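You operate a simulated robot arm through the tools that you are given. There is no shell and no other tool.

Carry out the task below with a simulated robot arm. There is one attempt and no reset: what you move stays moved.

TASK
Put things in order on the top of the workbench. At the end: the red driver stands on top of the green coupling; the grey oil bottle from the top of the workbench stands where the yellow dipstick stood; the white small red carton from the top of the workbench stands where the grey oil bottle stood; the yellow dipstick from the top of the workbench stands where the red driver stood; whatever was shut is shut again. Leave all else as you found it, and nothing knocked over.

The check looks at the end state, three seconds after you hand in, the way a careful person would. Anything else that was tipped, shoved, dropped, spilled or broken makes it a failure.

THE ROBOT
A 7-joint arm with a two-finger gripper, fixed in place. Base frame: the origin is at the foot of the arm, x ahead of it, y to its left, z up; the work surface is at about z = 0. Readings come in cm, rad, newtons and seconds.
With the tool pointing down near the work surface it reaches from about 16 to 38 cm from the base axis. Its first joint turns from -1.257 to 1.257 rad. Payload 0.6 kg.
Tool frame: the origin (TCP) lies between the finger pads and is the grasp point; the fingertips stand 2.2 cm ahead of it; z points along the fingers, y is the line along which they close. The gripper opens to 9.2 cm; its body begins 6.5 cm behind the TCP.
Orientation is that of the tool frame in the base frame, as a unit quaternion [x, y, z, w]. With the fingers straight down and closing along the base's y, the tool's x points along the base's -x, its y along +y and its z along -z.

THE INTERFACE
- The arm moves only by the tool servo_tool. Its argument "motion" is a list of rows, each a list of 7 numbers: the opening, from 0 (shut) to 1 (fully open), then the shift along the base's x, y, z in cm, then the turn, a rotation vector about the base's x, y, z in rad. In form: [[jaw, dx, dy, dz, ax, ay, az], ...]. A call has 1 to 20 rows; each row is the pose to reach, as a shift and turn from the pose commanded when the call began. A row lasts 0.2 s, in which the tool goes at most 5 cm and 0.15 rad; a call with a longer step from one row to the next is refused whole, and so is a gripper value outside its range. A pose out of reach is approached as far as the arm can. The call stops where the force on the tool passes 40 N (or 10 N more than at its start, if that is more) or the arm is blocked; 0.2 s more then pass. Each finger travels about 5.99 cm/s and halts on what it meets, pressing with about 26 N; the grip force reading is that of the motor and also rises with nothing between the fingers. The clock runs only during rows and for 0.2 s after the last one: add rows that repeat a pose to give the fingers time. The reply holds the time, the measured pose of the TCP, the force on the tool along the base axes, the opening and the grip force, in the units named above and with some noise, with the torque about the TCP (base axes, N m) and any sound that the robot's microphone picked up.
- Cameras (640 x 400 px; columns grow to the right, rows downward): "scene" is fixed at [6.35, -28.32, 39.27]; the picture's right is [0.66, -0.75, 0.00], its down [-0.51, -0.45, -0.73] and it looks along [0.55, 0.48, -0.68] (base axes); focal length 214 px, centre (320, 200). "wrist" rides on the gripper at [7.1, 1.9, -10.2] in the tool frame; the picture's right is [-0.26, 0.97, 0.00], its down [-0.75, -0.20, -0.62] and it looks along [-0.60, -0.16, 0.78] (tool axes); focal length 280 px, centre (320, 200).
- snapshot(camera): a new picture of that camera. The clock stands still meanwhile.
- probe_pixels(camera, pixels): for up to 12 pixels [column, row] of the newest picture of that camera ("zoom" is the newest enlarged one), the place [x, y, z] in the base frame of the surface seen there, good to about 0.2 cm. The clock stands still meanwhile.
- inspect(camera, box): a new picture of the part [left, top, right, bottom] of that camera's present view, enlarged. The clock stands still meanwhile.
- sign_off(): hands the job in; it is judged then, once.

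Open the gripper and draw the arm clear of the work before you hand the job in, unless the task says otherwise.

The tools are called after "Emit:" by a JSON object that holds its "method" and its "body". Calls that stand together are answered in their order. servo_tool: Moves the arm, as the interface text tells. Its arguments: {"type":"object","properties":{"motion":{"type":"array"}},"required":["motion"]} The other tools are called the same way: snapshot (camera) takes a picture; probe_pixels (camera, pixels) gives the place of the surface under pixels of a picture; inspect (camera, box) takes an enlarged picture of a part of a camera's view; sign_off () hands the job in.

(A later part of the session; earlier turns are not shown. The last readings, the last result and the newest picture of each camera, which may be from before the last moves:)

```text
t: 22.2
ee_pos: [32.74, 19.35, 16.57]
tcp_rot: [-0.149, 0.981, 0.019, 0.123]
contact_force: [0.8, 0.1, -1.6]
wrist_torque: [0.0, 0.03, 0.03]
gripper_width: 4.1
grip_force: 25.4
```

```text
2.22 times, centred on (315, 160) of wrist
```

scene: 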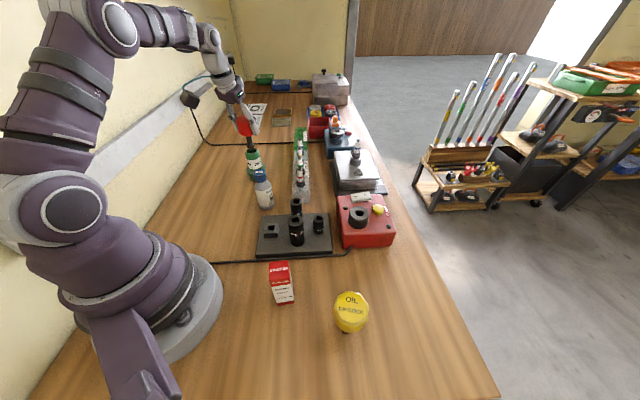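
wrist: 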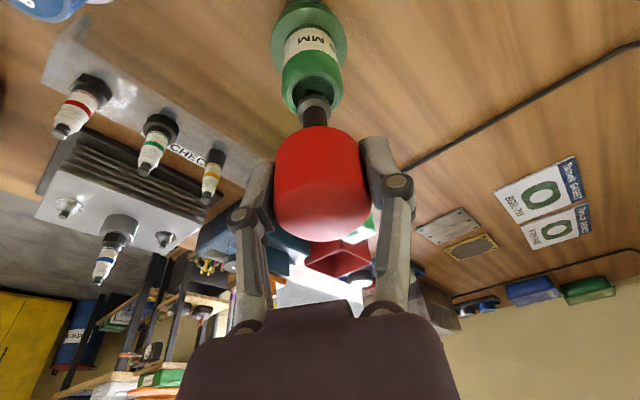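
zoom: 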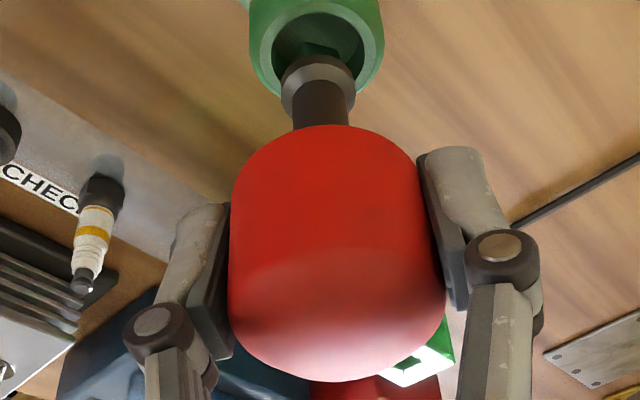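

The force is now -1.6 N, so the driver hangs free just at contact. I check its verticality by probing along the knob's front line and its shaft.

Emit:
{"method": "probe_pixels", "body": {"camera": "zoom", "pixels": [[335, 133], [335, 138], [335, 143], [335, 148], [335, 153], [335, 158], [335, 215], [335, 220], [335, 225], [335, 230], [335, 235], [335, 240]]}}

Emit:
{"method": "probe_pixels", "body": {"camera": "zoom", "pixels": [[320, 100], [320, 105], [320, 110], [320, 115], [320, 120], [325, 290], [325, 300], [325, 310], [325, 330], [325, 340], [325, 350], [325, 360]]}}

Emit:
{"method": "probe_pixels", "body": {"camera": "zoom", "pixels": [[270, 300], [280, 310], [280, 320], [290, 330], [290, 340], [260, 300], [390, 300], [380, 310], [390, 320], [375, 330], [380, 340], [400, 310]]}}

```text
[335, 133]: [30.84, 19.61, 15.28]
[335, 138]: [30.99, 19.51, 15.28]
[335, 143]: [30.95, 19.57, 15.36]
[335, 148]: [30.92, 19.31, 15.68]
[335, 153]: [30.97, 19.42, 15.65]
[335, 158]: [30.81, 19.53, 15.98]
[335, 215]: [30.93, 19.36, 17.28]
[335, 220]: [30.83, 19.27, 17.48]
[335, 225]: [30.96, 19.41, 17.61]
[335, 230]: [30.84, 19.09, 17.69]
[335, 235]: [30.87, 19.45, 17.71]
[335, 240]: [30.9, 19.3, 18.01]
```

```text
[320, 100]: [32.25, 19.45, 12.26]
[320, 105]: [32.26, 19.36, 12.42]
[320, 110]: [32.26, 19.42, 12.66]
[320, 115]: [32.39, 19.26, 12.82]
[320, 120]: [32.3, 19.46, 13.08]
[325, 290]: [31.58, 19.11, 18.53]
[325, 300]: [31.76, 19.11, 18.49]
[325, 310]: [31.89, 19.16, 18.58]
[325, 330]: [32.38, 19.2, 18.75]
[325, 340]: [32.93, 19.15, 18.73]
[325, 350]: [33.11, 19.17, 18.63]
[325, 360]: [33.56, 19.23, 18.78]
```

```text
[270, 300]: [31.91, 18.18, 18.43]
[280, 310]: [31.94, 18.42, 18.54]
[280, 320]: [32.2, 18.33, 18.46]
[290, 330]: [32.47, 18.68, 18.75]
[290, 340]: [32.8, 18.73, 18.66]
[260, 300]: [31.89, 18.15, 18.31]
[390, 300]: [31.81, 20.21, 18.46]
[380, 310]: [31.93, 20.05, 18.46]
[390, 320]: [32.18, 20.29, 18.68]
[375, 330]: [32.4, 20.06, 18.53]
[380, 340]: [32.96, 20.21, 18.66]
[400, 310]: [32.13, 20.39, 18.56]
```

The knob's front line stays at x≈30.9 from z 15.3 to 18, so it is upright within about 1–2°. I lower in tiny steps until the peg just touches.

Emit:
{"method": "servo_tool", "body": {"motion": [[0.3, 0, 0, -0.04, 0, 0, 0], [0.3, 0, 0, -0.04, 0, 0, 0]]}}

```text
t: 22.8
ee_pos: [32.79, 19.38, 16.54]
tcp_rot: [-0.149, 0.981, 0.019, 0.124]
contact_force: [-0.5, -0.6, -3.3]
wrist_torque: [-0.01, 0.0, 0.0]
gripper_width: 4.1
grip_force: 26.0
```

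Still free at -3.3 N (noise around the weight). I go down another 0.06.

Emit:
{"method": "servo_tool", "body": {"motion": [[0.3, 0, 0, -0.03, 0, 0, 0], [0.3, 0, 0, -0.06, 0, 0, 0], [0.3, 0, 0, -0.06, 0, 0, 0]]}}

```text
t: 23.6
ee_pos: [32.76, 19.35, 16.38]
tcp_rot: [-0.148, 0.981, 0.018, 0.123]
contact_force: [-0.7, 0.2, -1.5]
wrist_torque: [-0.01, 0.01, 0.0]
gripper_width: 4.06
grip_force: 26.2
```

Still only its weight. I continue down 0.05.

Emit:
{"method": "servo_tool", "body": {"motion": [[0.3, 0, 0, -0.03, 0, 0, 0], [0.3, 0, 0, -0.05, 0, 0, 0], [0.3, 0, 0, -0.05, 0, 0, 0]]}}

```text
t: 24.4
ee_pos: [32.77, 19.31, 16.37]
tcp_rot: [-0.149, 0.981, 0.02, 0.123]
contact_force: [-0.3, -0.2, 1.9]
wrist_torque: [-0.02, 0.04, 0.02]
gripper_width: 4.1
grip_force: 25.5
```

Contact is made (+1.9 N). I open the fingers gradually to 6 cm without moving the arm.

Emit:
{"method": "servo_tool", "body": {"motion": [[0.4, 0, 0, 0, 0, 0, 0], [0.44, 0, 0, 0, 0, 0, 0], [0.46, 0, 0, 0, 0, 0, 0], [0.48, 0, 0, 0, 0, 0, 0], [0.51, 0, 0, 0, 0, 0, 0], [0.55, 0, 0, 0, 0, 0, 0], [0.6, 0, 0, 0, 0, 0, 0], [0.65, 0, 0, 0, 0, 0, 0], [0.65, 0, 0, 0, 0, 0, 0]]}}

Emit:
{"method": "inspect", "body": {"camera": "scene", "box": [225, 105, 285, 165]}}

Emit:
{"method": "inspect", "body": {"camera": "wrist", "box": [255, 70, 375, 250]}}

```text
t: 26.4
ee_pos: [32.87, 19.35, 16.38]
tcp_rot: [-0.149, 0.981, 0.019, 0.123]
contact_force: [0.0, -0.2, 1.0]
wrist_torque: [-0.03, 0.01, -0.01]
gripper_width: 5.97
grip_force: 0.1
```

```text
6.67 times, centred on (255, 135) of scene
```

zoom: 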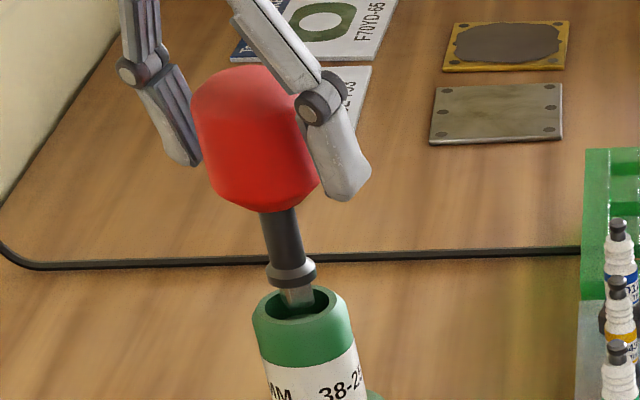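

```text
2.22 times, centred on (315, 160) of wrist
```

zoom: 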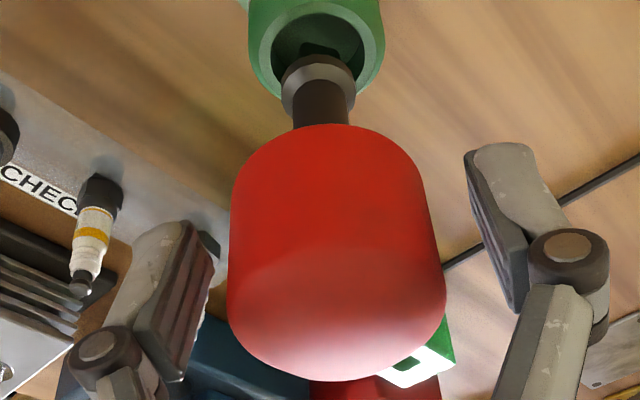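

The driver stands on its own, upright, on the coupling. I withdraw backwards along the tool axis, up and slightly toward the base.

Emit:
{"method": "servo_tool", "body": {"motion": [[0.65, -0.1, -0.03, 0.5, 0, 0, 0], [0.65, -0.35, -0.11, 1.5, 0, 0, 0], [0.65, -0.7, -0.22, 3, 0, 0, 0], [0.65, -1.1, -0.35, 4.5, 0, 0, 0], [0.65, -1.5, -0.46, 6, 0, 0, 0], [0.65, -2.5, -1.5, 7, 0, 0, 0], [0.65, -3.5, -3.5, 8, 0, 0, 0], [0.65, -3.5, -3.5, 8, 0, 0, 0]]}}

Emit:
{"method": "snapshot", "body": {"camera": "wrist"}}

Emit:
{"method": "snapshot", "body": {"camera": "scene"}}

```text
t: 28.2
ee_pos: [29.41, 15.89, 24.5]
tcp_rot: [-0.149, 0.981, 0.019, 0.123]
contact_force: [-0.4, -0.5, -0.3]
wrist_torque: [0.0, 0.01, -0.03]
gripper_width: 5.95
grip_force: 0.0
```

```text
taken
```

wrist: 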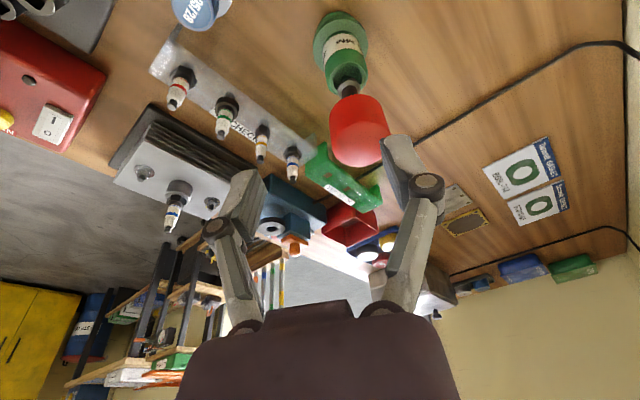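

```text
taken
```

scene: 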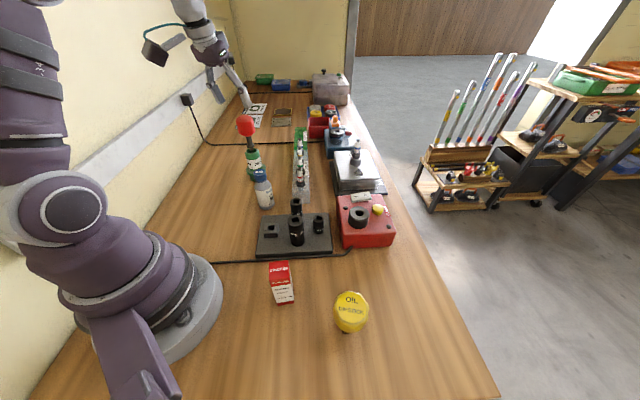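

The driver stands on the coupling (scene (246,125)–(253,150)). Next is the dipstick: I untilt the tool while moving back over the middle of the bench at z≈24.

Emit:
{"method": "servo_tool", "body": {"motion": [[0.65, -0.8, -2, 0, -0.0185, 0.0597, 0], [0.65, -1.6, -4, 0, -0.037, 0.1194, 0], [0.65, -2.4, -6, 0, -0.0554, 0.1791, 0], [0.65, -3.2, -8, 0, -0.0739, 0.2388, 0], [0.65, -4, -10.5, 0, -0.0739, 0.2388, 0], [0.7, -4.8, -13, 0, -0.0739, 0.2388, 0], [0.75, -5.6, -15.5, 0, -0.0739, 0.2388, 0], [0.8, -6.4, -18, 0, -0.0739, 0.2388, 0], [0.8, -6.4, -18, 0, -0.0739, 0.2388, 0]]}}

Emit:
{"method": "servo_tool", "body": {"motion": [[0.8, -0.3, -2.2, 0, 0, 0, -0.08], [0.8, -0.8, -4.4, -0.3, 0, 0, -0.16], [0.8, -1.3, -6.6, -0.6, 0, 0, -0.24], [0.8, -1.8, -8.8, -1, 0, 0, -0.32], [0.8, -2.4, -11, -1.5, 0, 0, -0.4], [0.8, -3, -13.2, -2, 0, 0, -0.48], [0.8, -3.6, -15.4, -2.5, 0, 0, -0.56], [0.8, -4.3, -17.6, -3, 0, 0, -0.64], [0.8, -5, -19.6, -3.5, 0, 0, -0.7], [0.8, -5.7, -21.6, -4, 0, 0, -0.7], [0.8, -5.7, -22, -4, 0, 0, -0.7], [0.8, -5.7, -22, -4, 0, 0, -0.7]]}}

Emit:
{"method": "snapshot", "body": {"camera": "wrist"}}

```text
t: 30.2
ee_pos: [22.88, -2.28, 24.31]
tcp_rot: [-0.15, 0.989, 0.0, 0.001]
contact_force: [-0.1, 0.2, -0.1]
wrist_torque: [0.02, 0.0, 0.01]
gripper_width: 7.35
grip_force: 0.1
```

```text
t: 32.8
ee_pos: [17.21, -24.26, 20.41]
tcp_rot: [0.2, 0.98, 0.001, 0.0]
contact_force: [0.0, -0.4, 0.0]
wrist_torque: [0.01, -0.03, 0.02]
gripper_width: 7.38
grip_force: 0.0
```

```text
taken
```

wrist: 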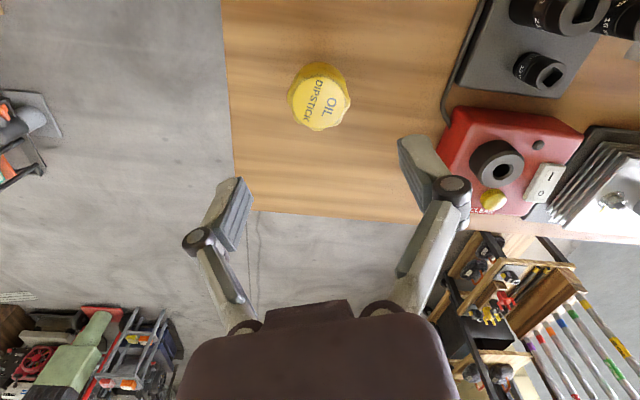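

The dipstick cap is at (319,96), under the tool. I enlarge and probe its cap and the stub.

Emit:
{"method": "inspect", "body": {"camera": "wrist", "box": [270, 40, 370, 150]}}

```text
3.64 times, centred on (320, 95) of wrist
```

zoom: 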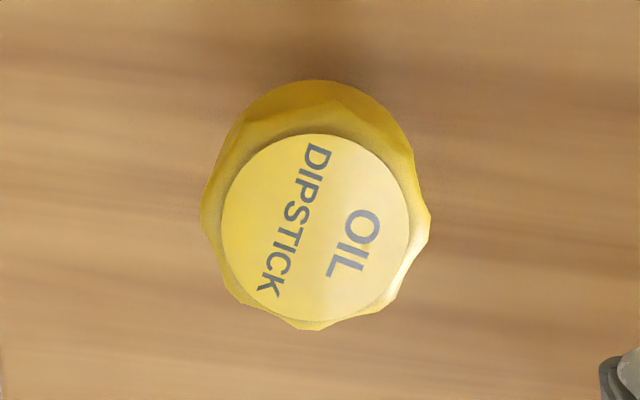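

Emit:
{"method": "probe_pixels", "body": {"camera": "zoom", "pixels": [[228, 230], [406, 220], [317, 140], [317, 318], [317, 225], [250, 160], [380, 290], [250, 290], [385, 160], [210, 210], [424, 215], [320, 88]]}}

Emit:
{"method": "probe_pixels", "body": {"camera": "zoom", "pixels": [[230, 145], [405, 145], [320, 95], [320, 110], [320, 84], [215, 240], [425, 240], [305, 325], [270, 100], [370, 100], [222, 180], [415, 180]]}}

Emit:
{"method": "snapshot", "body": {"camera": "scene"}}

```text
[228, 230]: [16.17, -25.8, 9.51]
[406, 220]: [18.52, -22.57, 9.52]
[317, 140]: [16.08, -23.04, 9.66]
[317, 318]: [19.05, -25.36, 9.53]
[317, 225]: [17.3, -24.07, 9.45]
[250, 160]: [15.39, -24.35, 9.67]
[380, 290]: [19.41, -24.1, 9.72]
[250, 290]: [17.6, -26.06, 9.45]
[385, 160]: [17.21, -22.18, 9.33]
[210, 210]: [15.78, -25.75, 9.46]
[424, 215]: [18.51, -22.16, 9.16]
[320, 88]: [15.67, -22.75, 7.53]
```

```text
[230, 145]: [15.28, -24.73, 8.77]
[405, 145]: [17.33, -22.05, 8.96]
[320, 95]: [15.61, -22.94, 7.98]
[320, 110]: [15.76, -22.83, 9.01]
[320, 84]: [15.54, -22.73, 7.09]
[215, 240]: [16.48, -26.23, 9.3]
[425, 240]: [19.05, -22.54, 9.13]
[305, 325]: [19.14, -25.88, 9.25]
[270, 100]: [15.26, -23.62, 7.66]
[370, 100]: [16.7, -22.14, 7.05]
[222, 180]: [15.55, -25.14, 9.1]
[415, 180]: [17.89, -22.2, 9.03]
```

```text
taken
```

scene: 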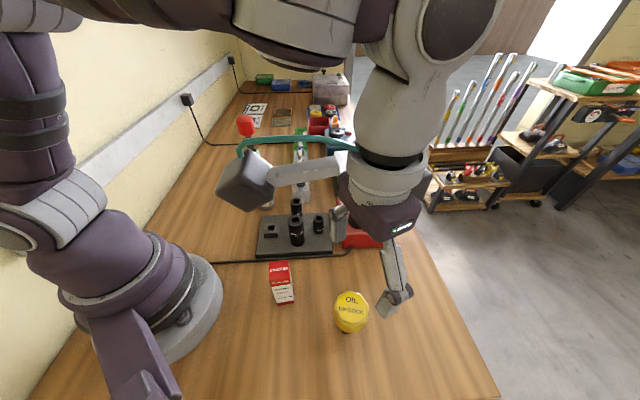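

Cap centre ≈(17.43,-24.18), outer radius ≈2.35, z 6.9–9.5. I shift slightly and descend to z≈8.0 with the jaw at 7.4 cm.

Emit:
{"method": "servo_tool", "body": {"motion": [[0.8, 0.11, -0.02, -1.5, 0, 0, 0], [0.8, 0.11, -0.02, -3.5, 0, 0, 0], [0.8, 0.11, -0.02, -5.5, 0, 0, 0], [0.8, 0.11, -0.02, -7.5, 0, 0, 0], [0.8, 0.11, -0.02, -9, 0, 0, 0], [0.8, 0.11, -0.02, -10.3, 0, 0, 0], [0.8, 0.11, -0.02, -11.4, 0, 0, 0], [0.8, 0.11, -0.02, -12.4, 0, 0, 0], [0.8, 0.11, -0.02, -12.4, 0, 0, 0]]}}

Emit:
{"method": "snapshot", "body": {"camera": "wrist"}}

Emit:
{"method": "snapshot", "body": {"camera": "scene"}}

```text
t: 34.8
ee_pos: [17.27, -24.11, 7.95]
tcp_rot: [0.198, 0.98, 0.0, 0.001]
contact_force: [0.4, 0.1, 0.3]
wrist_torque: [0.0, 0.01, 0.01]
gripper_width: 7.39
grip_force: 0.0
```

```text
taken
```

wrist: 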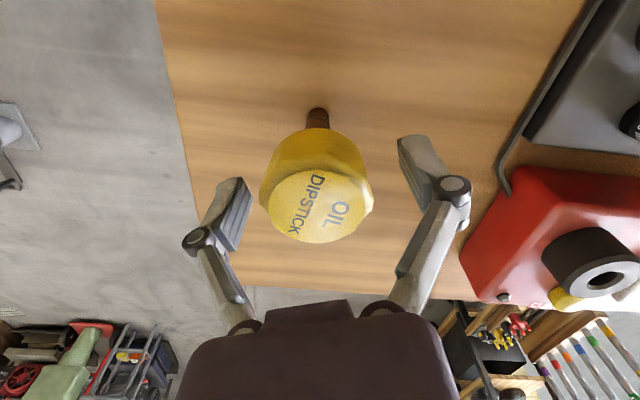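

```text
taken
```

scene: 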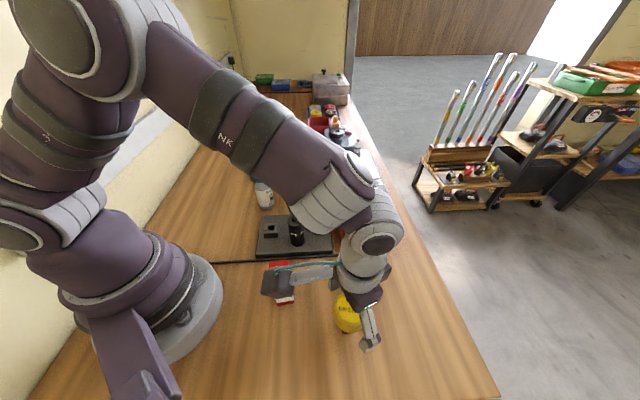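

The cap spans columns 260–372 between fingertips at about 250 and 398. I probe the cap edges and both pads to centre the grip.

Emit:
{"method": "probe_pixels", "body": {"camera": "wrist", "pixels": [[264, 190], [369, 195], [316, 225], [316, 180], [249, 185], [248, 195], [402, 150], [405, 165], [316, 130], [310, 115], [327, 115], [318, 120]]}}

Emit:
{"method": "inspect", "body": {"camera": "wrist", "box": [200, 90, 440, 260]}}

```text
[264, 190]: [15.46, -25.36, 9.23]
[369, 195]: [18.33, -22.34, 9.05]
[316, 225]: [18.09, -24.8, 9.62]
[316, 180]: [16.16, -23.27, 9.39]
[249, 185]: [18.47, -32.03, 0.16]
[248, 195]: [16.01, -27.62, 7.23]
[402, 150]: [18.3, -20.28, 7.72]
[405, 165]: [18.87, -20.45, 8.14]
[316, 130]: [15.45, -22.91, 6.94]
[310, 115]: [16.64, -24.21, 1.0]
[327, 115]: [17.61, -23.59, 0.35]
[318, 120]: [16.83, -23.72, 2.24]
```

```text
2.35 times, centred on (320, 175) of wrist
```

zoom: 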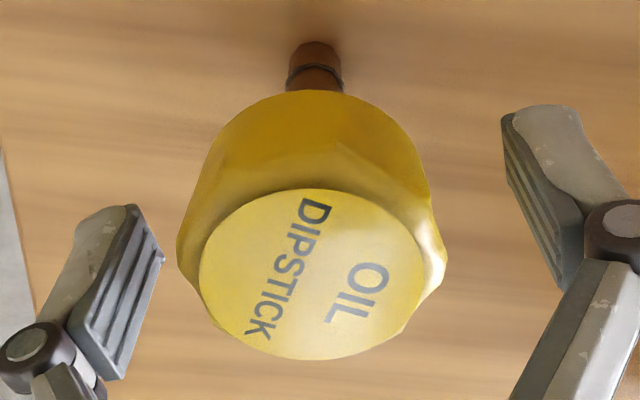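

The pads' midpoint and the cap centre agree within 0.1 cm. I nudge forward 0.15 and close slowly.

Emit:
{"method": "servo_tool", "body": {"motion": [[0.74, 0.14, -0.06, 0, 0, 0, 0], [0.67, 0.14, -0.06, 0, 0, 0, 0], [0.61, 0.14, -0.06, 0, 0, 0, 0], [0.57, 0.14, -0.06, 0, 0, 0, 0], [0.54, 0.14, -0.06, 0, 0, 0, 0], [0.51, 0.14, -0.06, 0, 0, 0, 0], [0.48, 0.14, -0.06, 0, 0, 0, 0], [0.45, 0.14, -0.06, 0, 0, 0, 0], [0.42, 0.14, -0.06, 0, 0, 0, 0], [0.38, 0.14, -0.06, 0, 0, 0, 0], [0.35, 0.14, -0.06, 0, 0, 0, 0]]}}

Emit:
{"method": "inspect", "body": {"camera": "wrist", "box": [200, 90, 440, 260]}}

```text
t: 37.2
ee_pos: [17.48, -24.26, 8.09]
tcp_rot: [0.2, 0.98, 0.0, 0.0]
contact_force: [-0.5, -2.4, 7.2]
wrist_torque: [-0.23, 0.1, -0.01]
gripper_width: 4.49
grip_force: 26.1
```

```text
2.35 times, centred on (320, 175) of wrist
```

zoom: 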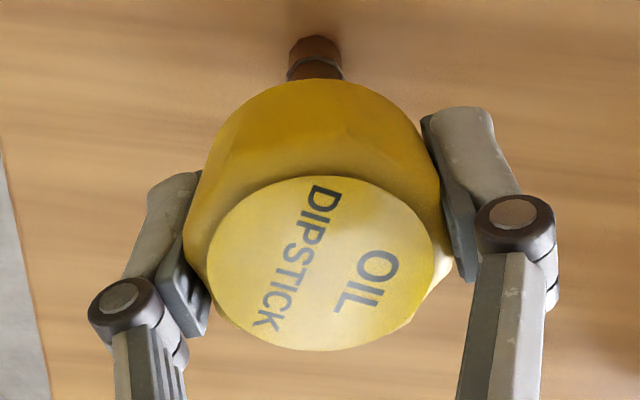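

Gripped at 4.49 cm. I lift slowly 4 cm and check how it hangs.

Emit:
{"method": "servo_tool", "body": {"motion": [[0.35, 0, 0, 0.3, 0, 0, 0], [0.35, 0, 0, 0.8, 0, 0, 0], [0.35, 0, 0, 1.5, 0, 0, 0], [0.35, 0, 0, 2.5, 0, 0, 0], [0.35, 0, 0, 3.5, 0, 0, 0], [0.35, 0, 0, 4.5, 0, 0, 0], [0.35, 0, 0, 4.5, 0, 0, 0]]}}

Emit:
{"method": "snapshot", "body": {"camera": "wrist"}}

Emit:
{"method": "inspect", "body": {"camera": "scene", "box": [300, 240, 420, 360]}}

```text
t: 38.8
ee_pos: [17.47, -24.2, 12.44]
tcp_rot: [0.198, 0.98, 0.0, 0.0]
contact_force: [-0.1, -0.1, -0.1]
wrist_torque: [0.0, 0.02, 0.01]
gripper_width: 4.48
grip_force: 26.2
```

```text
taken
```

wrist: 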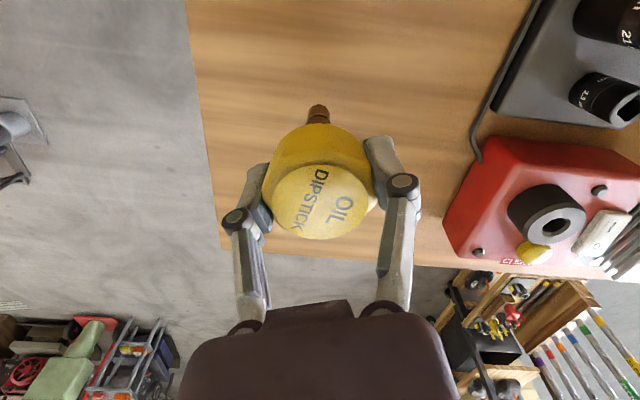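

```text
3.33 times, centred on (360, 300) of scene
```

zoom: 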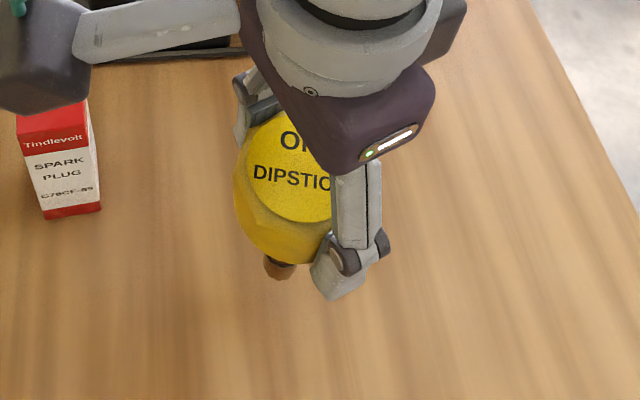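

It hangs straight and is light. I raise and carry it over to the empty holder at (21.5,-0.9), stopping at z≈15.

Emit:
{"method": "servo_tool", "body": {"motion": [[0.35, 0, 0, 2, 0, 0, 0], [0.35, 0, 0, 4.5, 0, 0, 0], [0.35, 0.2, 1, 7, 0, 0, 0], [0.35, 0.5, 3, 8, 0, 0, 0], [0.35, 0.9, 5.2, 8, 0, 0, 0], [0.35, 1.3, 7.4, 8, 0, 0, 0], [0.35, 1.7, 9.6, 8, 0, 0, 0], [0.35, 2.1, 11.8, 8, 0, 0, 0], [0.35, 2.5, 14, 8, 0, 0, 0], [0.35, 2.9, 16.2, 8, 0, 0, 0], [0.35, 3.3, 18.4, 8, 0, 0, 0], [0.35, 3.7, 20.6, 7.5, 0, 0, 0], [0.35, 4, 22.5, 6.5, 0, 0, 0], [0.35, 4.05, 23.3, 4.5, 0, 0, 0], [0.35, 4.05, 23.3, 2.6, 0, 0, 0], [0.35, 4.05, 23.3, 2.6, 0, 0, 0]]}}

Emit:
{"method": "snapshot", "body": {"camera": "wrist"}}

Emit:
{"method": "inspect", "body": {"camera": "scene", "box": [240, 180, 320, 250]}}

```text
t: 42.2
ee_pos: [21.62, -0.88, 15.1]
tcp_rot: [0.199, 0.98, -0.001, 0.0]
contact_force: [-0.8, -0.1, -0.6]
wrist_torque: [-0.04, 0.0, 0.0]
gripper_width: 4.5
grip_force: 26.3
```

```text
taken
```

wrist: 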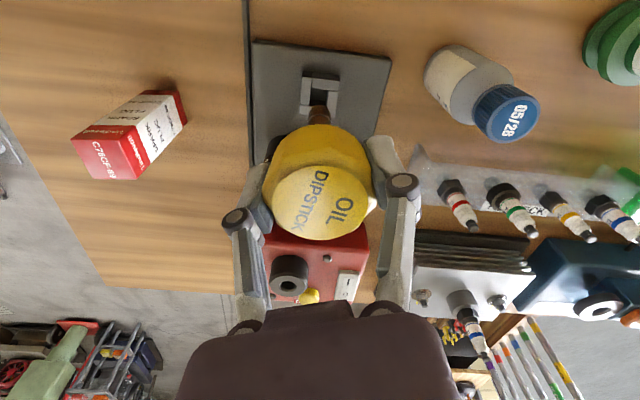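

```text
5.71 times, centred on (280, 215) of scene
```

zoom: 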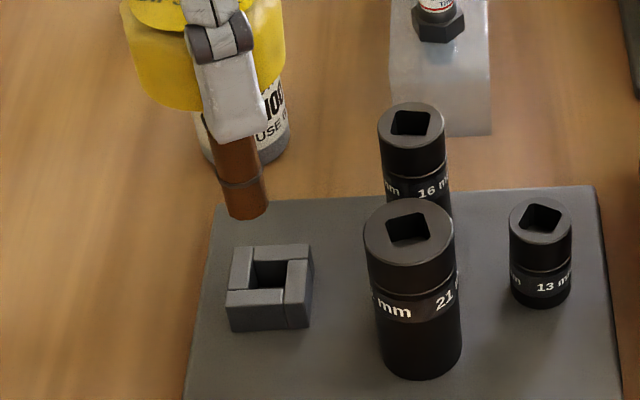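

The stub looks about as wide as the holder's hole. I zoom closely on both to compare the sizes.

Emit:
{"method": "inspect", "body": {"camera": "scene", "box": [255, 205, 285, 235]}}

Emit:
{"method": "inspect", "body": {"camera": "wrist", "box": [280, 65, 360, 135]}}

```text
13.33 times, centred on (270, 220) of scene
```

zoom: 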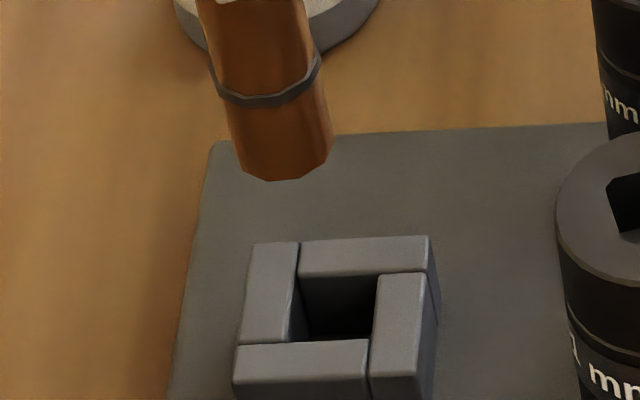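

```text
5.71 times, centred on (320, 100) of wrist
```

zoom: 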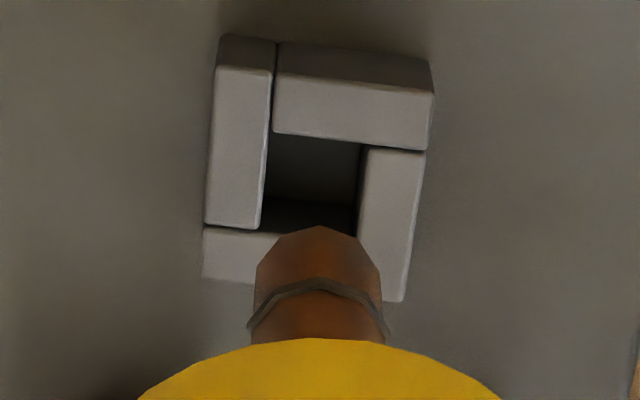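

The stub (≈1.5 cm) is wider than the hole (≈1.26 cm), so it must stand centred on the holder's top. I probe the stub and the holder's top for their relative offset.

Emit:
{"method": "probe_pixels", "body": {"camera": "zoom", "pixels": [[262, 262], [375, 262], [318, 235], [318, 245], [318, 255], [318, 265], [318, 275], [260, 310], [378, 320], [318, 300], [318, 320], [318, 335]]}}

Emit:
{"method": "probe_pixels", "body": {"camera": "zoom", "pixels": [[222, 75], [268, 80], [425, 105], [425, 140], [280, 85], [278, 128], [210, 215], [255, 222], [210, 270], [400, 295], [415, 160], [365, 155]]}}

```text
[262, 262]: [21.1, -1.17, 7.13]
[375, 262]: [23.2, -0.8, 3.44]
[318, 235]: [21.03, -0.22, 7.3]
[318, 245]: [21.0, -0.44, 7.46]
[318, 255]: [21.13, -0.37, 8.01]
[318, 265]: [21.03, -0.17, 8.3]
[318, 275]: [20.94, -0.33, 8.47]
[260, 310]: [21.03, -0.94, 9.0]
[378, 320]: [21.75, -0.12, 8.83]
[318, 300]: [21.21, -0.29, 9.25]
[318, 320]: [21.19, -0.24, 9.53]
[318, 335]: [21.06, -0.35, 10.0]
```

```text
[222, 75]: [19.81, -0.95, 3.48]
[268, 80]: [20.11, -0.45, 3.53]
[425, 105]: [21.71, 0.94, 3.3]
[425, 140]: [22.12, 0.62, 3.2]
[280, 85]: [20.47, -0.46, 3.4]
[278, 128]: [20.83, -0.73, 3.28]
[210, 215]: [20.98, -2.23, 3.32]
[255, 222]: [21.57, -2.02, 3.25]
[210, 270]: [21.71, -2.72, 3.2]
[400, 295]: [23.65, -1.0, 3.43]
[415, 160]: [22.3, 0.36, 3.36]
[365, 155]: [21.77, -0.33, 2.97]
```

Holder centre ≈(21.7,-0.92); the stub tip is about (-0.17,+0.12) off it by all three estimates. I correct that and descend to just above the holder.

Emit:
{"method": "servo_tool", "body": {"motion": [[0.35, 0.1, -0.07, -0.5, 0, 0, 0], [0.35, 0.17, -0.12, -1.2, 0, 0, 0], [0.35, 0.17, -0.12, -2, 0, 0, 0], [0.35, 0.17, -0.12, -2.7, 0, 0, 0], [0.35, 0.17, -0.12, -3.1, 0, 0, 0], [0.35, 0.17, -0.12, -3.1, 0, 0, 0]]}}

Emit:
{"method": "inspect", "body": {"camera": "scene", "box": [255, 210, 285, 240]}}

Emit:
{"method": "inspect", "body": {"camera": "wrist", "box": [280, 65, 360, 135]}}

```text
t: 43.6
ee_pos: [21.69, -1.15, 12.0]
tcp_rot: [0.199, 0.98, -0.001, 0.001]
contact_force: [-0.3, 0.1, 0.5]
wrist_torque: [-0.01, 0.02, -0.01]
gripper_width: 4.46
grip_force: 26.2
```

```text
13.33 times, centred on (270, 225) of scene
```

zoom: 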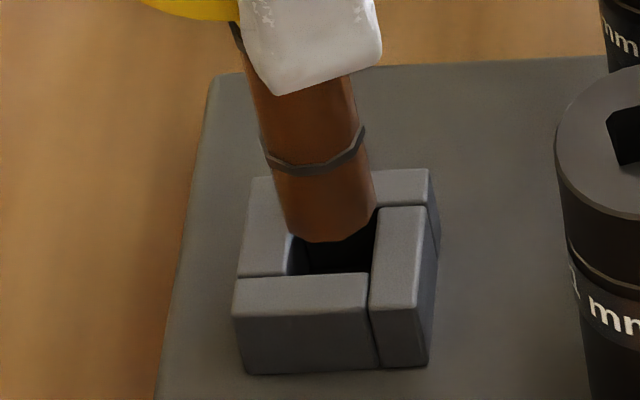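

```text
5.71 times, centred on (320, 100) of wrist
```

zoom: 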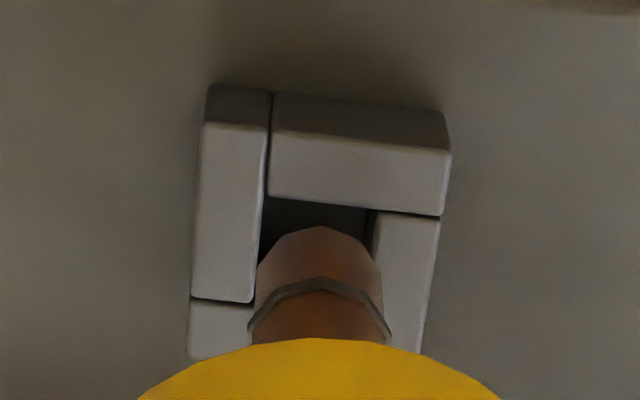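

Both views put the stub tip within ~0.07 cm of the hole centre, with ≈0.7 cm to go. I lower 0.5 cm, then continue in small steps watching the force.

Emit:
{"method": "servo_tool", "body": {"motion": [[0.35, 0, 0, -0.2, 0, 0, 0], [0.35, 0, 0, -0.4, 0, 0, 0], [0.35, 0, 0, -0.5, 0, 0, 0], [0.35, 0, 0, -0.55, 0, 0, 0]]}}

```text
t: 44.6
ee_pos: [21.51, -1.1, 11.47]
tcp_rot: [0.2, 0.98, -0.001, 0.001]
contact_force: [-0.2, 0.7, 0.0]
wrist_torque: [0.01, 0.04, 0.01]
gripper_width: 4.46
grip_force: 26.2
```

No contact yet at z≈11.47. I go down in 0.05 steps.

Emit:
{"method": "servo_tool", "body": {"motion": [[0.35, 0, 0, -0.05, 0, 0, 0], [0.35, 0, 0, -0.1, 0, 0, 0], [0.35, 0, 0, -0.1, 0, 0, 0]]}}

```text
t: 45.4
ee_pos: [21.66, -1.06, 11.32]
tcp_rot: [0.199, 0.98, 0.0, 0.0]
contact_force: [0.6, 0.0, -0.6]
wrist_torque: [0.03, -0.01, 0.03]
gripper_width: 4.48
grip_force: 25.9
```

Still free. Another 0.1 down.

Emit:
{"method": "servo_tool", "body": {"motion": [[0.35, 0, 0, -0.05, 0, 0, 0], [0.35, 0, 0, -0.1, 0, 0, 0], [0.35, 0, 0, -0.1, 0, 0, 0]]}}

Emit:
{"method": "inspect", "body": {"camera": "scene", "box": [255, 210, 285, 240]}}

```text
t: 46.2
ee_pos: [21.69, -1.04, 11.26]
tcp_rot: [0.198, 0.98, 0.0, 0.0]
contact_force: [-0.4, -0.6, -0.1]
wrist_torque: [-0.02, 0.0, 0.01]
gripper_width: 4.46
grip_force: 26.0
```

```text
13.33 times, centred on (270, 225) of scene
```

zoom: 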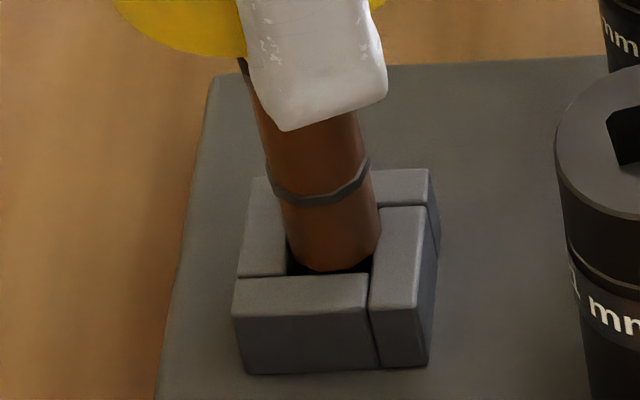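

The tip is level with the holder top. I continue 0.05 at a time.

Emit:
{"method": "servo_tool", "body": {"motion": [[0.35, 0, 0, -0.05, 0, 0, 0], [0.35, 0, 0, -0.05, 0, 0, 0]]}}

```text
t: 46.8
ee_pos: [21.73, -1.04, 11.23]
tcp_rot: [0.199, 0.98, 0.001, 0.001]
contact_force: [0.5, -0.8, 0.2]
wrist_torque: [0.0, 0.0, 0.0]
gripper_width: 4.45
grip_force: 26.1
```

Emit:
{"method": "servo_tool", "body": {"motion": [[0.35, 0, 0, -0.05, 0, 0, 0], [0.35, 0, 0, -0.1, 0, 0, 0], [0.35, 0, 0, -0.1, 0, 0, 0]]}}

Emit:
{"method": "inspect", "body": {"camera": "scene", "box": [255, 210, 285, 240]}}

Emit:
{"method": "inspect", "body": {"camera": "wrist", "box": [280, 65, 360, 135]}}

```text
t: 47.6
ee_pos: [21.65, -1.04, 11.06]
tcp_rot: [0.199, 0.98, -0.001, -0.001]
contact_force: [0.2, -0.5, -0.5]
wrist_torque: [0.02, -0.02, 0.01]
gripper_width: 4.46
grip_force: 26.5
```

```text
13.33 times, centred on (270, 225) of scene
```

zoom: 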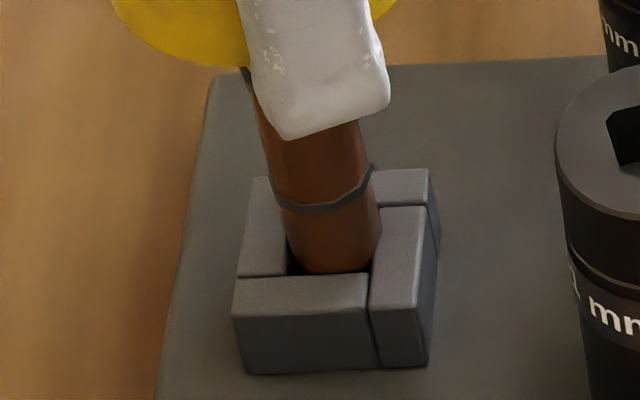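

```text
5.71 times, centred on (320, 100) of wrist
```

zoom: 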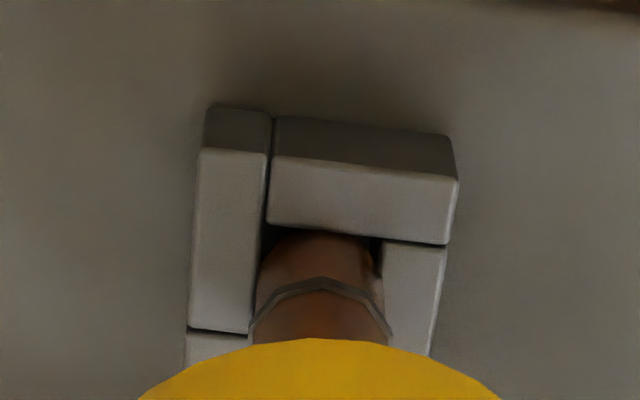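

No contact force yet at z≈11.06, with the tip right at the hole's mouth. I keep lowering in 0.05 steps.

Emit:
{"method": "servo_tool", "body": {"motion": [[0.35, 0, 0, -0.05, 0, 0, 0], [0.35, 0, 0, -0.1, 0, 0, 0], [0.35, 0, 0, -0.1, 0, 0, 0]]}}

```text
t: 48.4
ee_pos: [21.72, -1.13, 11.01]
tcp_rot: [0.198, 0.98, 0.0, 0.0]
contact_force: [0.0, -0.4, -0.1]
wrist_torque: [0.0, 0.02, -0.01]
gripper_width: 4.48
grip_force: 25.8
```

Emit:
{"method": "servo_tool", "body": {"motion": [[0.35, 0, 0, -0.05, 0, 0, 0], [0.35, 0, 0, -0.1, 0, 0, 0], [0.35, 0, 0, -0.1, 0, 0, 0]]}}

Emit:
{"method": "inspect", "body": {"camera": "scene", "box": [255, 210, 285, 240]}}

Emit:
{"method": "inspect", "body": {"camera": "wrist", "box": [280, 65, 360, 135]}}

```text
t: 49.2
ee_pos: [21.59, -1.2, 10.94]
tcp_rot: [0.198, 0.98, 0.0, -0.001]
contact_force: [-0.6, 0.1, 0.5]
wrist_torque: [0.01, 0.01, 0.0]
gripper_width: 4.48
grip_force: 25.5
```

```text
13.33 times, centred on (270, 225) of scene
```

zoom: 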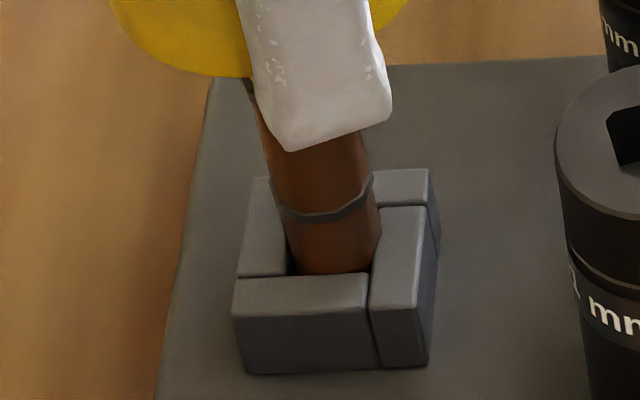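

```text
5.71 times, centred on (320, 100) of wrist
```

zoom: 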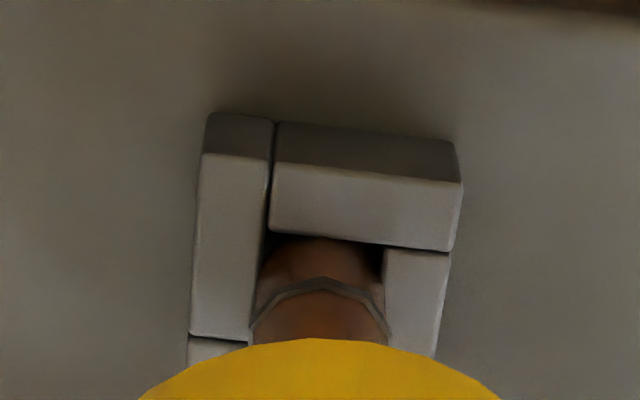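

The stub is entering the hole without contact. I continue down in small steps, watching the force.

Emit:
{"method": "servo_tool", "body": {"motion": [[0.35, 0, 0, -0.05, 0, 0, 0], [0.35, 0, 0, -0.1, 0, 0, 0], [0.35, 0, 0, -0.15, 0, 0, 0], [0.35, 0, 0, -0.2, 0, 0, 0], [0.35, 0, 0, -0.2, 0, 0, 0]]}}

```text
t: 50.4
ee_pos: [21.69, -1.09, 10.61]
tcp_rot: [0.199, 0.98, 0.0, 0.0]
contact_force: [-2.6, -0.8, 8.6]
wrist_torque: [-0.03, 0.16, 0.01]
gripper_width: 4.49
grip_force: 26.1
```

Contact appears: 8.6 N up with -2.6 N in x, on the +x side. I look at both views.

Emit:
{"method": "inspect", "body": {"camera": "scene", "box": [255, 210, 285, 240]}}

Emit:
{"method": "inspect", "body": {"camera": "wrist", "box": [280, 65, 360, 135]}}

```text
13.33 times, centred on (270, 225) of scene
```

zoom: 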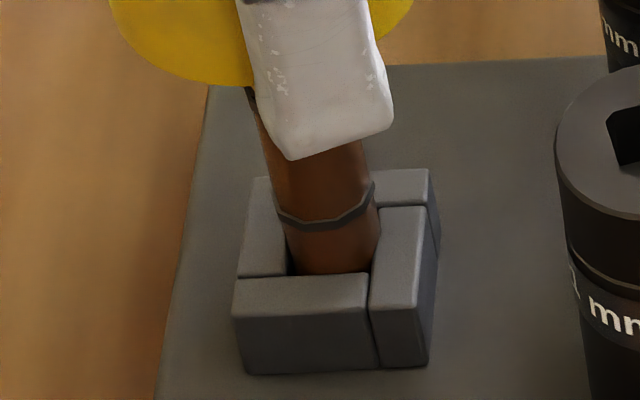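

```text
5.71 times, centred on (320, 100) of wrist
```

zoom: 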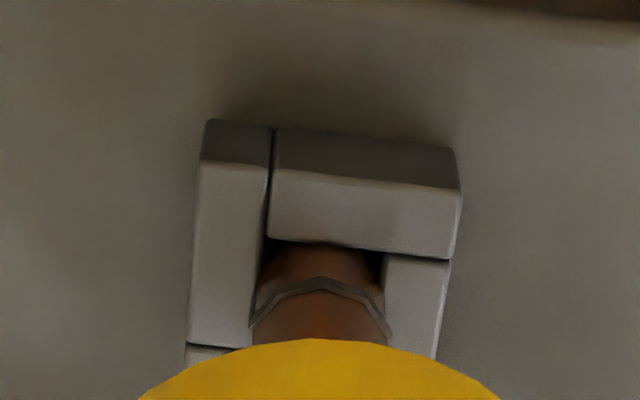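

The +x side of the stub is catching. I raise 0.15, shift (-0.08, 0) and lower again gently.

Emit:
{"method": "servo_tool", "body": {"motion": [[0.35, 0, 0, 0.1, 0, 0, 0], [0.35, -0.04, 0, 0.15, 0, 0, 0], [0.35, -0.08, 0, 0.15, 0, 0, 0], [0.35, -0.08, 0, 0.15, 0, 0, 0]]}}

Emit:
{"method": "servo_tool", "body": {"motion": [[0.35, 0, 0, -0.05, 0, 0, 0], [0.35, 0, 0, -0.1, 0, 0, 0], [0.35, 0, 0, -0.1, 0, 0, 0]]}}

```text
t: 51.4
ee_pos: [21.62, -1.08, 10.92]
tcp_rot: [0.199, 0.98, 0.0, 0.0]
contact_force: [1.3, -0.3, 0.2]
wrist_torque: [-0.01, 0.0, 0.0]
gripper_width: 4.45
grip_force: 25.7
```

```text
t: 52.2
ee_pos: [21.57, -1.18, 10.79]
tcp_rot: [0.2, 0.98, -0.001, 0.0]
contact_force: [-0.7, 0.2, -0.4]
wrist_torque: [0.01, -0.01, 0.05]
gripper_width: 4.45
grip_force: 25.4
```

Emit:
{"method": "servo_tool", "body": {"motion": [[0.35, 0, 0, -0.05, 0, 0, 0], [0.35, 0, 0, -0.1, 0, 0, 0], [0.35, 0, 0, -0.1, 0, 0, 0]]}}

```text
t: 53.0
ee_pos: [21.64, -1.15, 10.6]
tcp_rot: [0.198, 0.98, 0.001, 0.0]
contact_force: [-3.1, 0.7, 16.2]
wrist_torque: [0.04, 0.25, 0.0]
gripper_width: 4.48
grip_force: 26.3
```

The stop repeats at the same height with the load centred, so the stub is seated about 0.8 cm inside the holder. I raise 0.07 to unload before opening.

Emit:
{"method": "servo_tool", "body": {"motion": [[0.35, 0, 0, 0.04, 0, 0, 0], [0.35, 0, 0, 0.07, 0, 0, 0], [0.35, 0, 0, 0.07, 0, 0, 0]]}}

```text
t: 53.8
ee_pos: [21.59, -1.05, 10.62]
tcp_rot: [0.2, 0.98, -0.001, 0.001]
contact_force: [0.3, 0.9, -0.5]
wrist_torque: [-0.01, -0.03, 0.01]
gripper_width: 4.45
grip_force: 25.6
```

Unloaded. The holder pushed toward -x, so I try once more 0.07 further in -x and lower 0.12 to see if it seats deeper.

Emit:
{"method": "servo_tool", "body": {"motion": [[0.35, -0.07, 0, 0.03, 0, 0, 0], [0.35, -0.07, 0, -0.03, 0, 0, 0], [0.35, -0.07, 0, -0.07, 0, 0, 0], [0.35, -0.07, 0, -0.07, 0, 0, 0]]}}

```text
t: 54.8
ee_pos: [21.47, -1.06, 10.63]
tcp_rot: [0.198, 0.98, 0.0, 0.0]
contact_force: [4.9, -0.7, 7.6]
wrist_torque: [0.04, -0.29, 0.0]
gripper_width: 4.48
grip_force: 25.9
```

Now the push is +4.9 N in x, so the centre lies between. I move back +0.045 in x and raise 0.04, then read the force.

Emit:
{"method": "servo_tool", "body": {"motion": [[0.35, 0.02, 0, 0.04, 0, 0, 0], [0.35, 0.045, 0, 0.03, 0, 0, 0], [0.35, 0.045, 0, 0.03, 0, 0, 0]]}}

```text
t: 55.6
ee_pos: [21.52, -1.03, 10.61]
tcp_rot: [0.198, 0.98, 0.0, 0.0]
contact_force: [2.2, 1.0, 4.2]
wrist_torque: [0.03, -0.08, 0.0]
gripper_width: 4.47
grip_force: 26.4
```

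The load is light (4.2 N) and nearly centred. I open the fingers slowly.

Emit:
{"method": "servo_tool", "body": {"motion": [[0.42, 0, 0, 0, 0, 0, 0], [0.46, 0, 0, 0, 0, 0, 0], [0.49, 0, 0, 0, 0, 0, 0], [0.51, 0, 0, 0, 0, 0, 0], [0.54, 0, 0, 0, 0, 0, 0], [0.58, 0, 0, 0, 0, 0, 0], [0.63, 0, 0, 0, 0, 0, 0], [0.68, 0, 0, 0, 0, 0, 0], [0.68, 0, 0, 0, 0, 0, 0]]}}

Emit:
{"method": "snapshot", "body": {"camera": "wrist"}}

Emit:
{"method": "inspect", "body": {"camera": "scene", "box": [235, 170, 305, 240]}}

```text
t: 57.6
ee_pos: [21.54, -1.04, 10.63]
tcp_rot: [0.199, 0.98, -0.001, 0.0]
contact_force: [0.2, 0.8, 0.9]
wrist_torque: [0.01, 0.0, 0.02]
gripper_width: 6.26
grip_force: 0.0
```

```text
taken
```

wrist: 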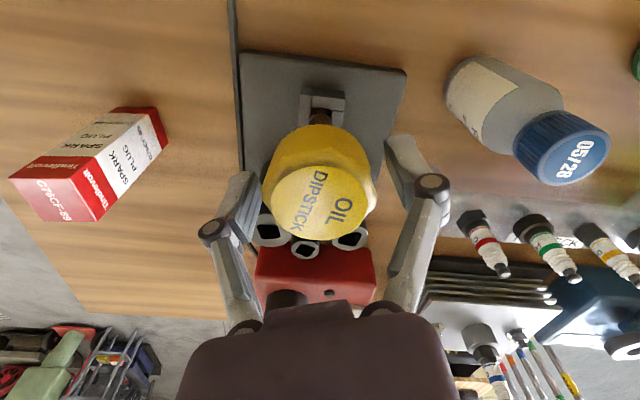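

```text
5.71 times, centred on (270, 205) of scene
```

zoom: 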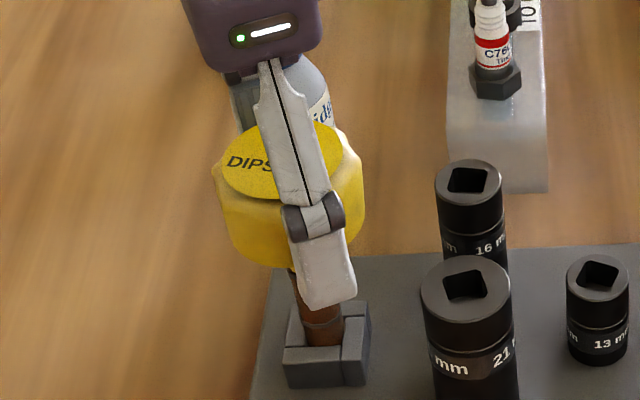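

The dipstick stands upright in the holder. I lift straight up clear of it.

Emit:
{"method": "servo_tool", "body": {"motion": [[0.7, 0, 0, 0.5, 0, 0, 0], [0.72, 0, 0, 1.5, 0, 0, 0], [0.75, 0, 0, 3, 0, 0, 0], [0.75, 0, 0, 5, 0, 0, 0], [0.75, 0, 0, 7, 0, 0, 0], [0.75, 0, 0, 9, 0, 0, 0], [0.75, 0, 0, 9, 0, 0, 0]]}}

Emit:
{"method": "snapshot", "body": {"camera": "wrist"}}

Emit:
{"method": "snapshot", "body": {"camera": "scene"}}

```text
t: 59.2
ee_pos: [21.55, -0.95, 19.64]
tcp_rot: [0.199, 0.98, 0.0, 0.001]
contact_force: [-0.7, 0.6, -1.0]
wrist_torque: [-0.02, -0.01, -0.01]
gripper_width: 6.92
grip_force: 0.2
```

```text
taken
```

wrist: 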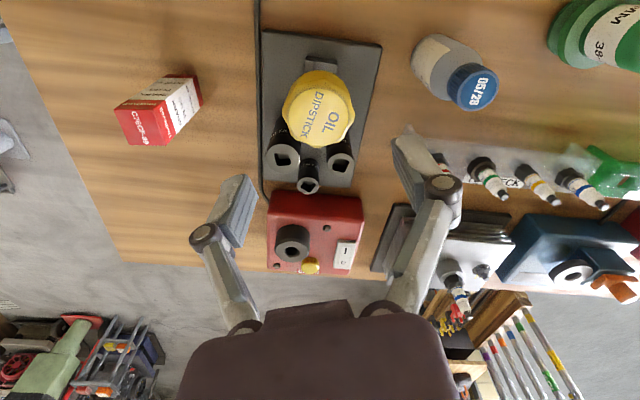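

```text
taken
```

scene: 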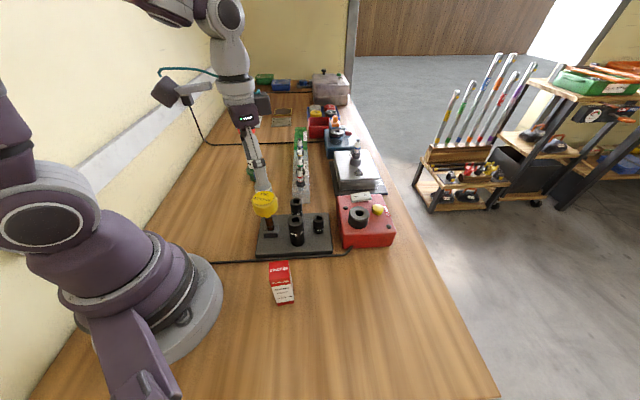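

Dipstick stands clear. Now the oil bottle: I move over it at z≈21.5, turning the yaw back to 0.

Emit:
{"method": "servo_tool", "body": {"motion": [[0.8, 0.8, 1.2, 1, 0, 0, 0.08], [0.85, 1.9, 2.8, 2, 0, 0, 0.16], [0.9, 3, 4.4, 2, 0, 0, 0.24], [0.9, 4.1, 6, 2, 0, 0, 0.32], [0.9, 5, 7.4, 2, 0, 0, 0.4], [0.9, 5.75, 8.5, 2, 0, 0, 0.4], [0.9, 5.75, 8.5, 2, 0, 0, 0.4]]}}

Emit:
{"method": "snapshot", "body": {"camera": "wrist"}}

Emit:
{"method": "inspect", "body": {"camera": "scene", "box": [235, 140, 325, 220]}}

```text
t: 60.8
ee_pos: [27.22, 7.48, 21.67]
tcp_rot: [0.001, 1.0, 0.0, -0.001]
contact_force: [-0.4, 0.1, -0.3]
wrist_torque: [-0.01, -0.01, 0.02]
gripper_width: 8.28
grip_force: 0.0
```

```text
taken
```

wrist: 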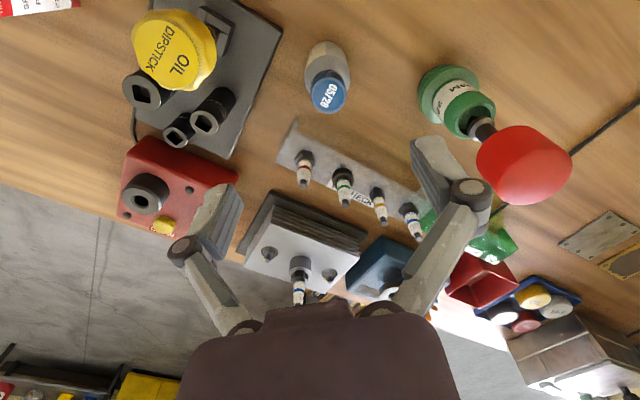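

```text
5.00 times, centred on (280, 180) of scene
```

zoom: 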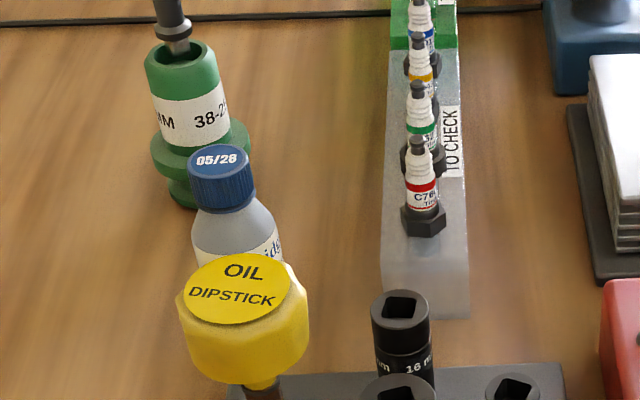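

The bottle cap is at (328,95) in the wrist view. I zoom in and probe the cap and shoulder.

Emit:
{"method": "inspect", "body": {"camera": "wrist", "box": [285, 30, 375, 120]}}

```text
4.44 times, centred on (330, 75) of wrist
```

zoom: 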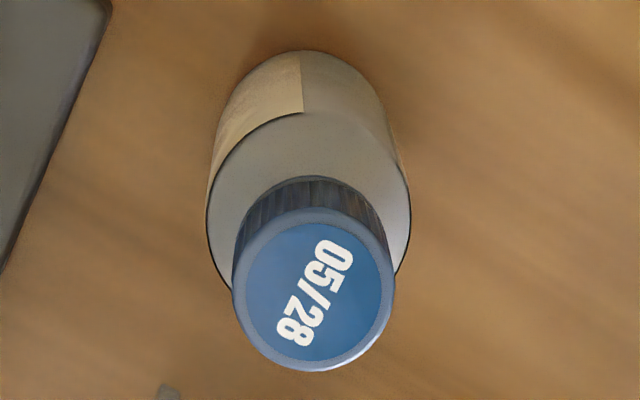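

Emit:
{"method": "probe_pixels", "body": {"camera": "zoom", "pixels": [[240, 290], [388, 290], [314, 215], [314, 365], [262, 235], [366, 340], [262, 340], [366, 235], [314, 290], [314, 185], [225, 200], [400, 200]]}}

Emit:
{"method": "probe_pixels", "body": {"camera": "zoom", "pixels": [[310, 60], [310, 55], [260, 75], [360, 80], [230, 130], [390, 130], [310, 100], [310, 150], [215, 190], [405, 190], [310, 130], [310, 170]]}}

```text
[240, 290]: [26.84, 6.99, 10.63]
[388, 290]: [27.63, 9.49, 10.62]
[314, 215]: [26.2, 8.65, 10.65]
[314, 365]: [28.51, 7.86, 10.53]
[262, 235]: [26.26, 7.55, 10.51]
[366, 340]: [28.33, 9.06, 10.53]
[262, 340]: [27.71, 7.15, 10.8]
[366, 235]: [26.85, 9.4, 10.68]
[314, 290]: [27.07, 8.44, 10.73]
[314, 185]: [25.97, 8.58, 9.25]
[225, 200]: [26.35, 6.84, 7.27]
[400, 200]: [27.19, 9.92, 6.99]
```

```text
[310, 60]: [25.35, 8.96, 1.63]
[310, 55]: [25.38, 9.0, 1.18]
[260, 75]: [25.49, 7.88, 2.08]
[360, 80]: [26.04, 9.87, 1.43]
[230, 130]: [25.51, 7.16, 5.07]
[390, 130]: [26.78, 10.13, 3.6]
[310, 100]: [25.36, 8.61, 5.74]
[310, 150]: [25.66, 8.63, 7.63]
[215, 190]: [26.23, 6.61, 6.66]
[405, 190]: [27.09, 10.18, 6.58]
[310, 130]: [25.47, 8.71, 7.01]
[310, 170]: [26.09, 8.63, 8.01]
```

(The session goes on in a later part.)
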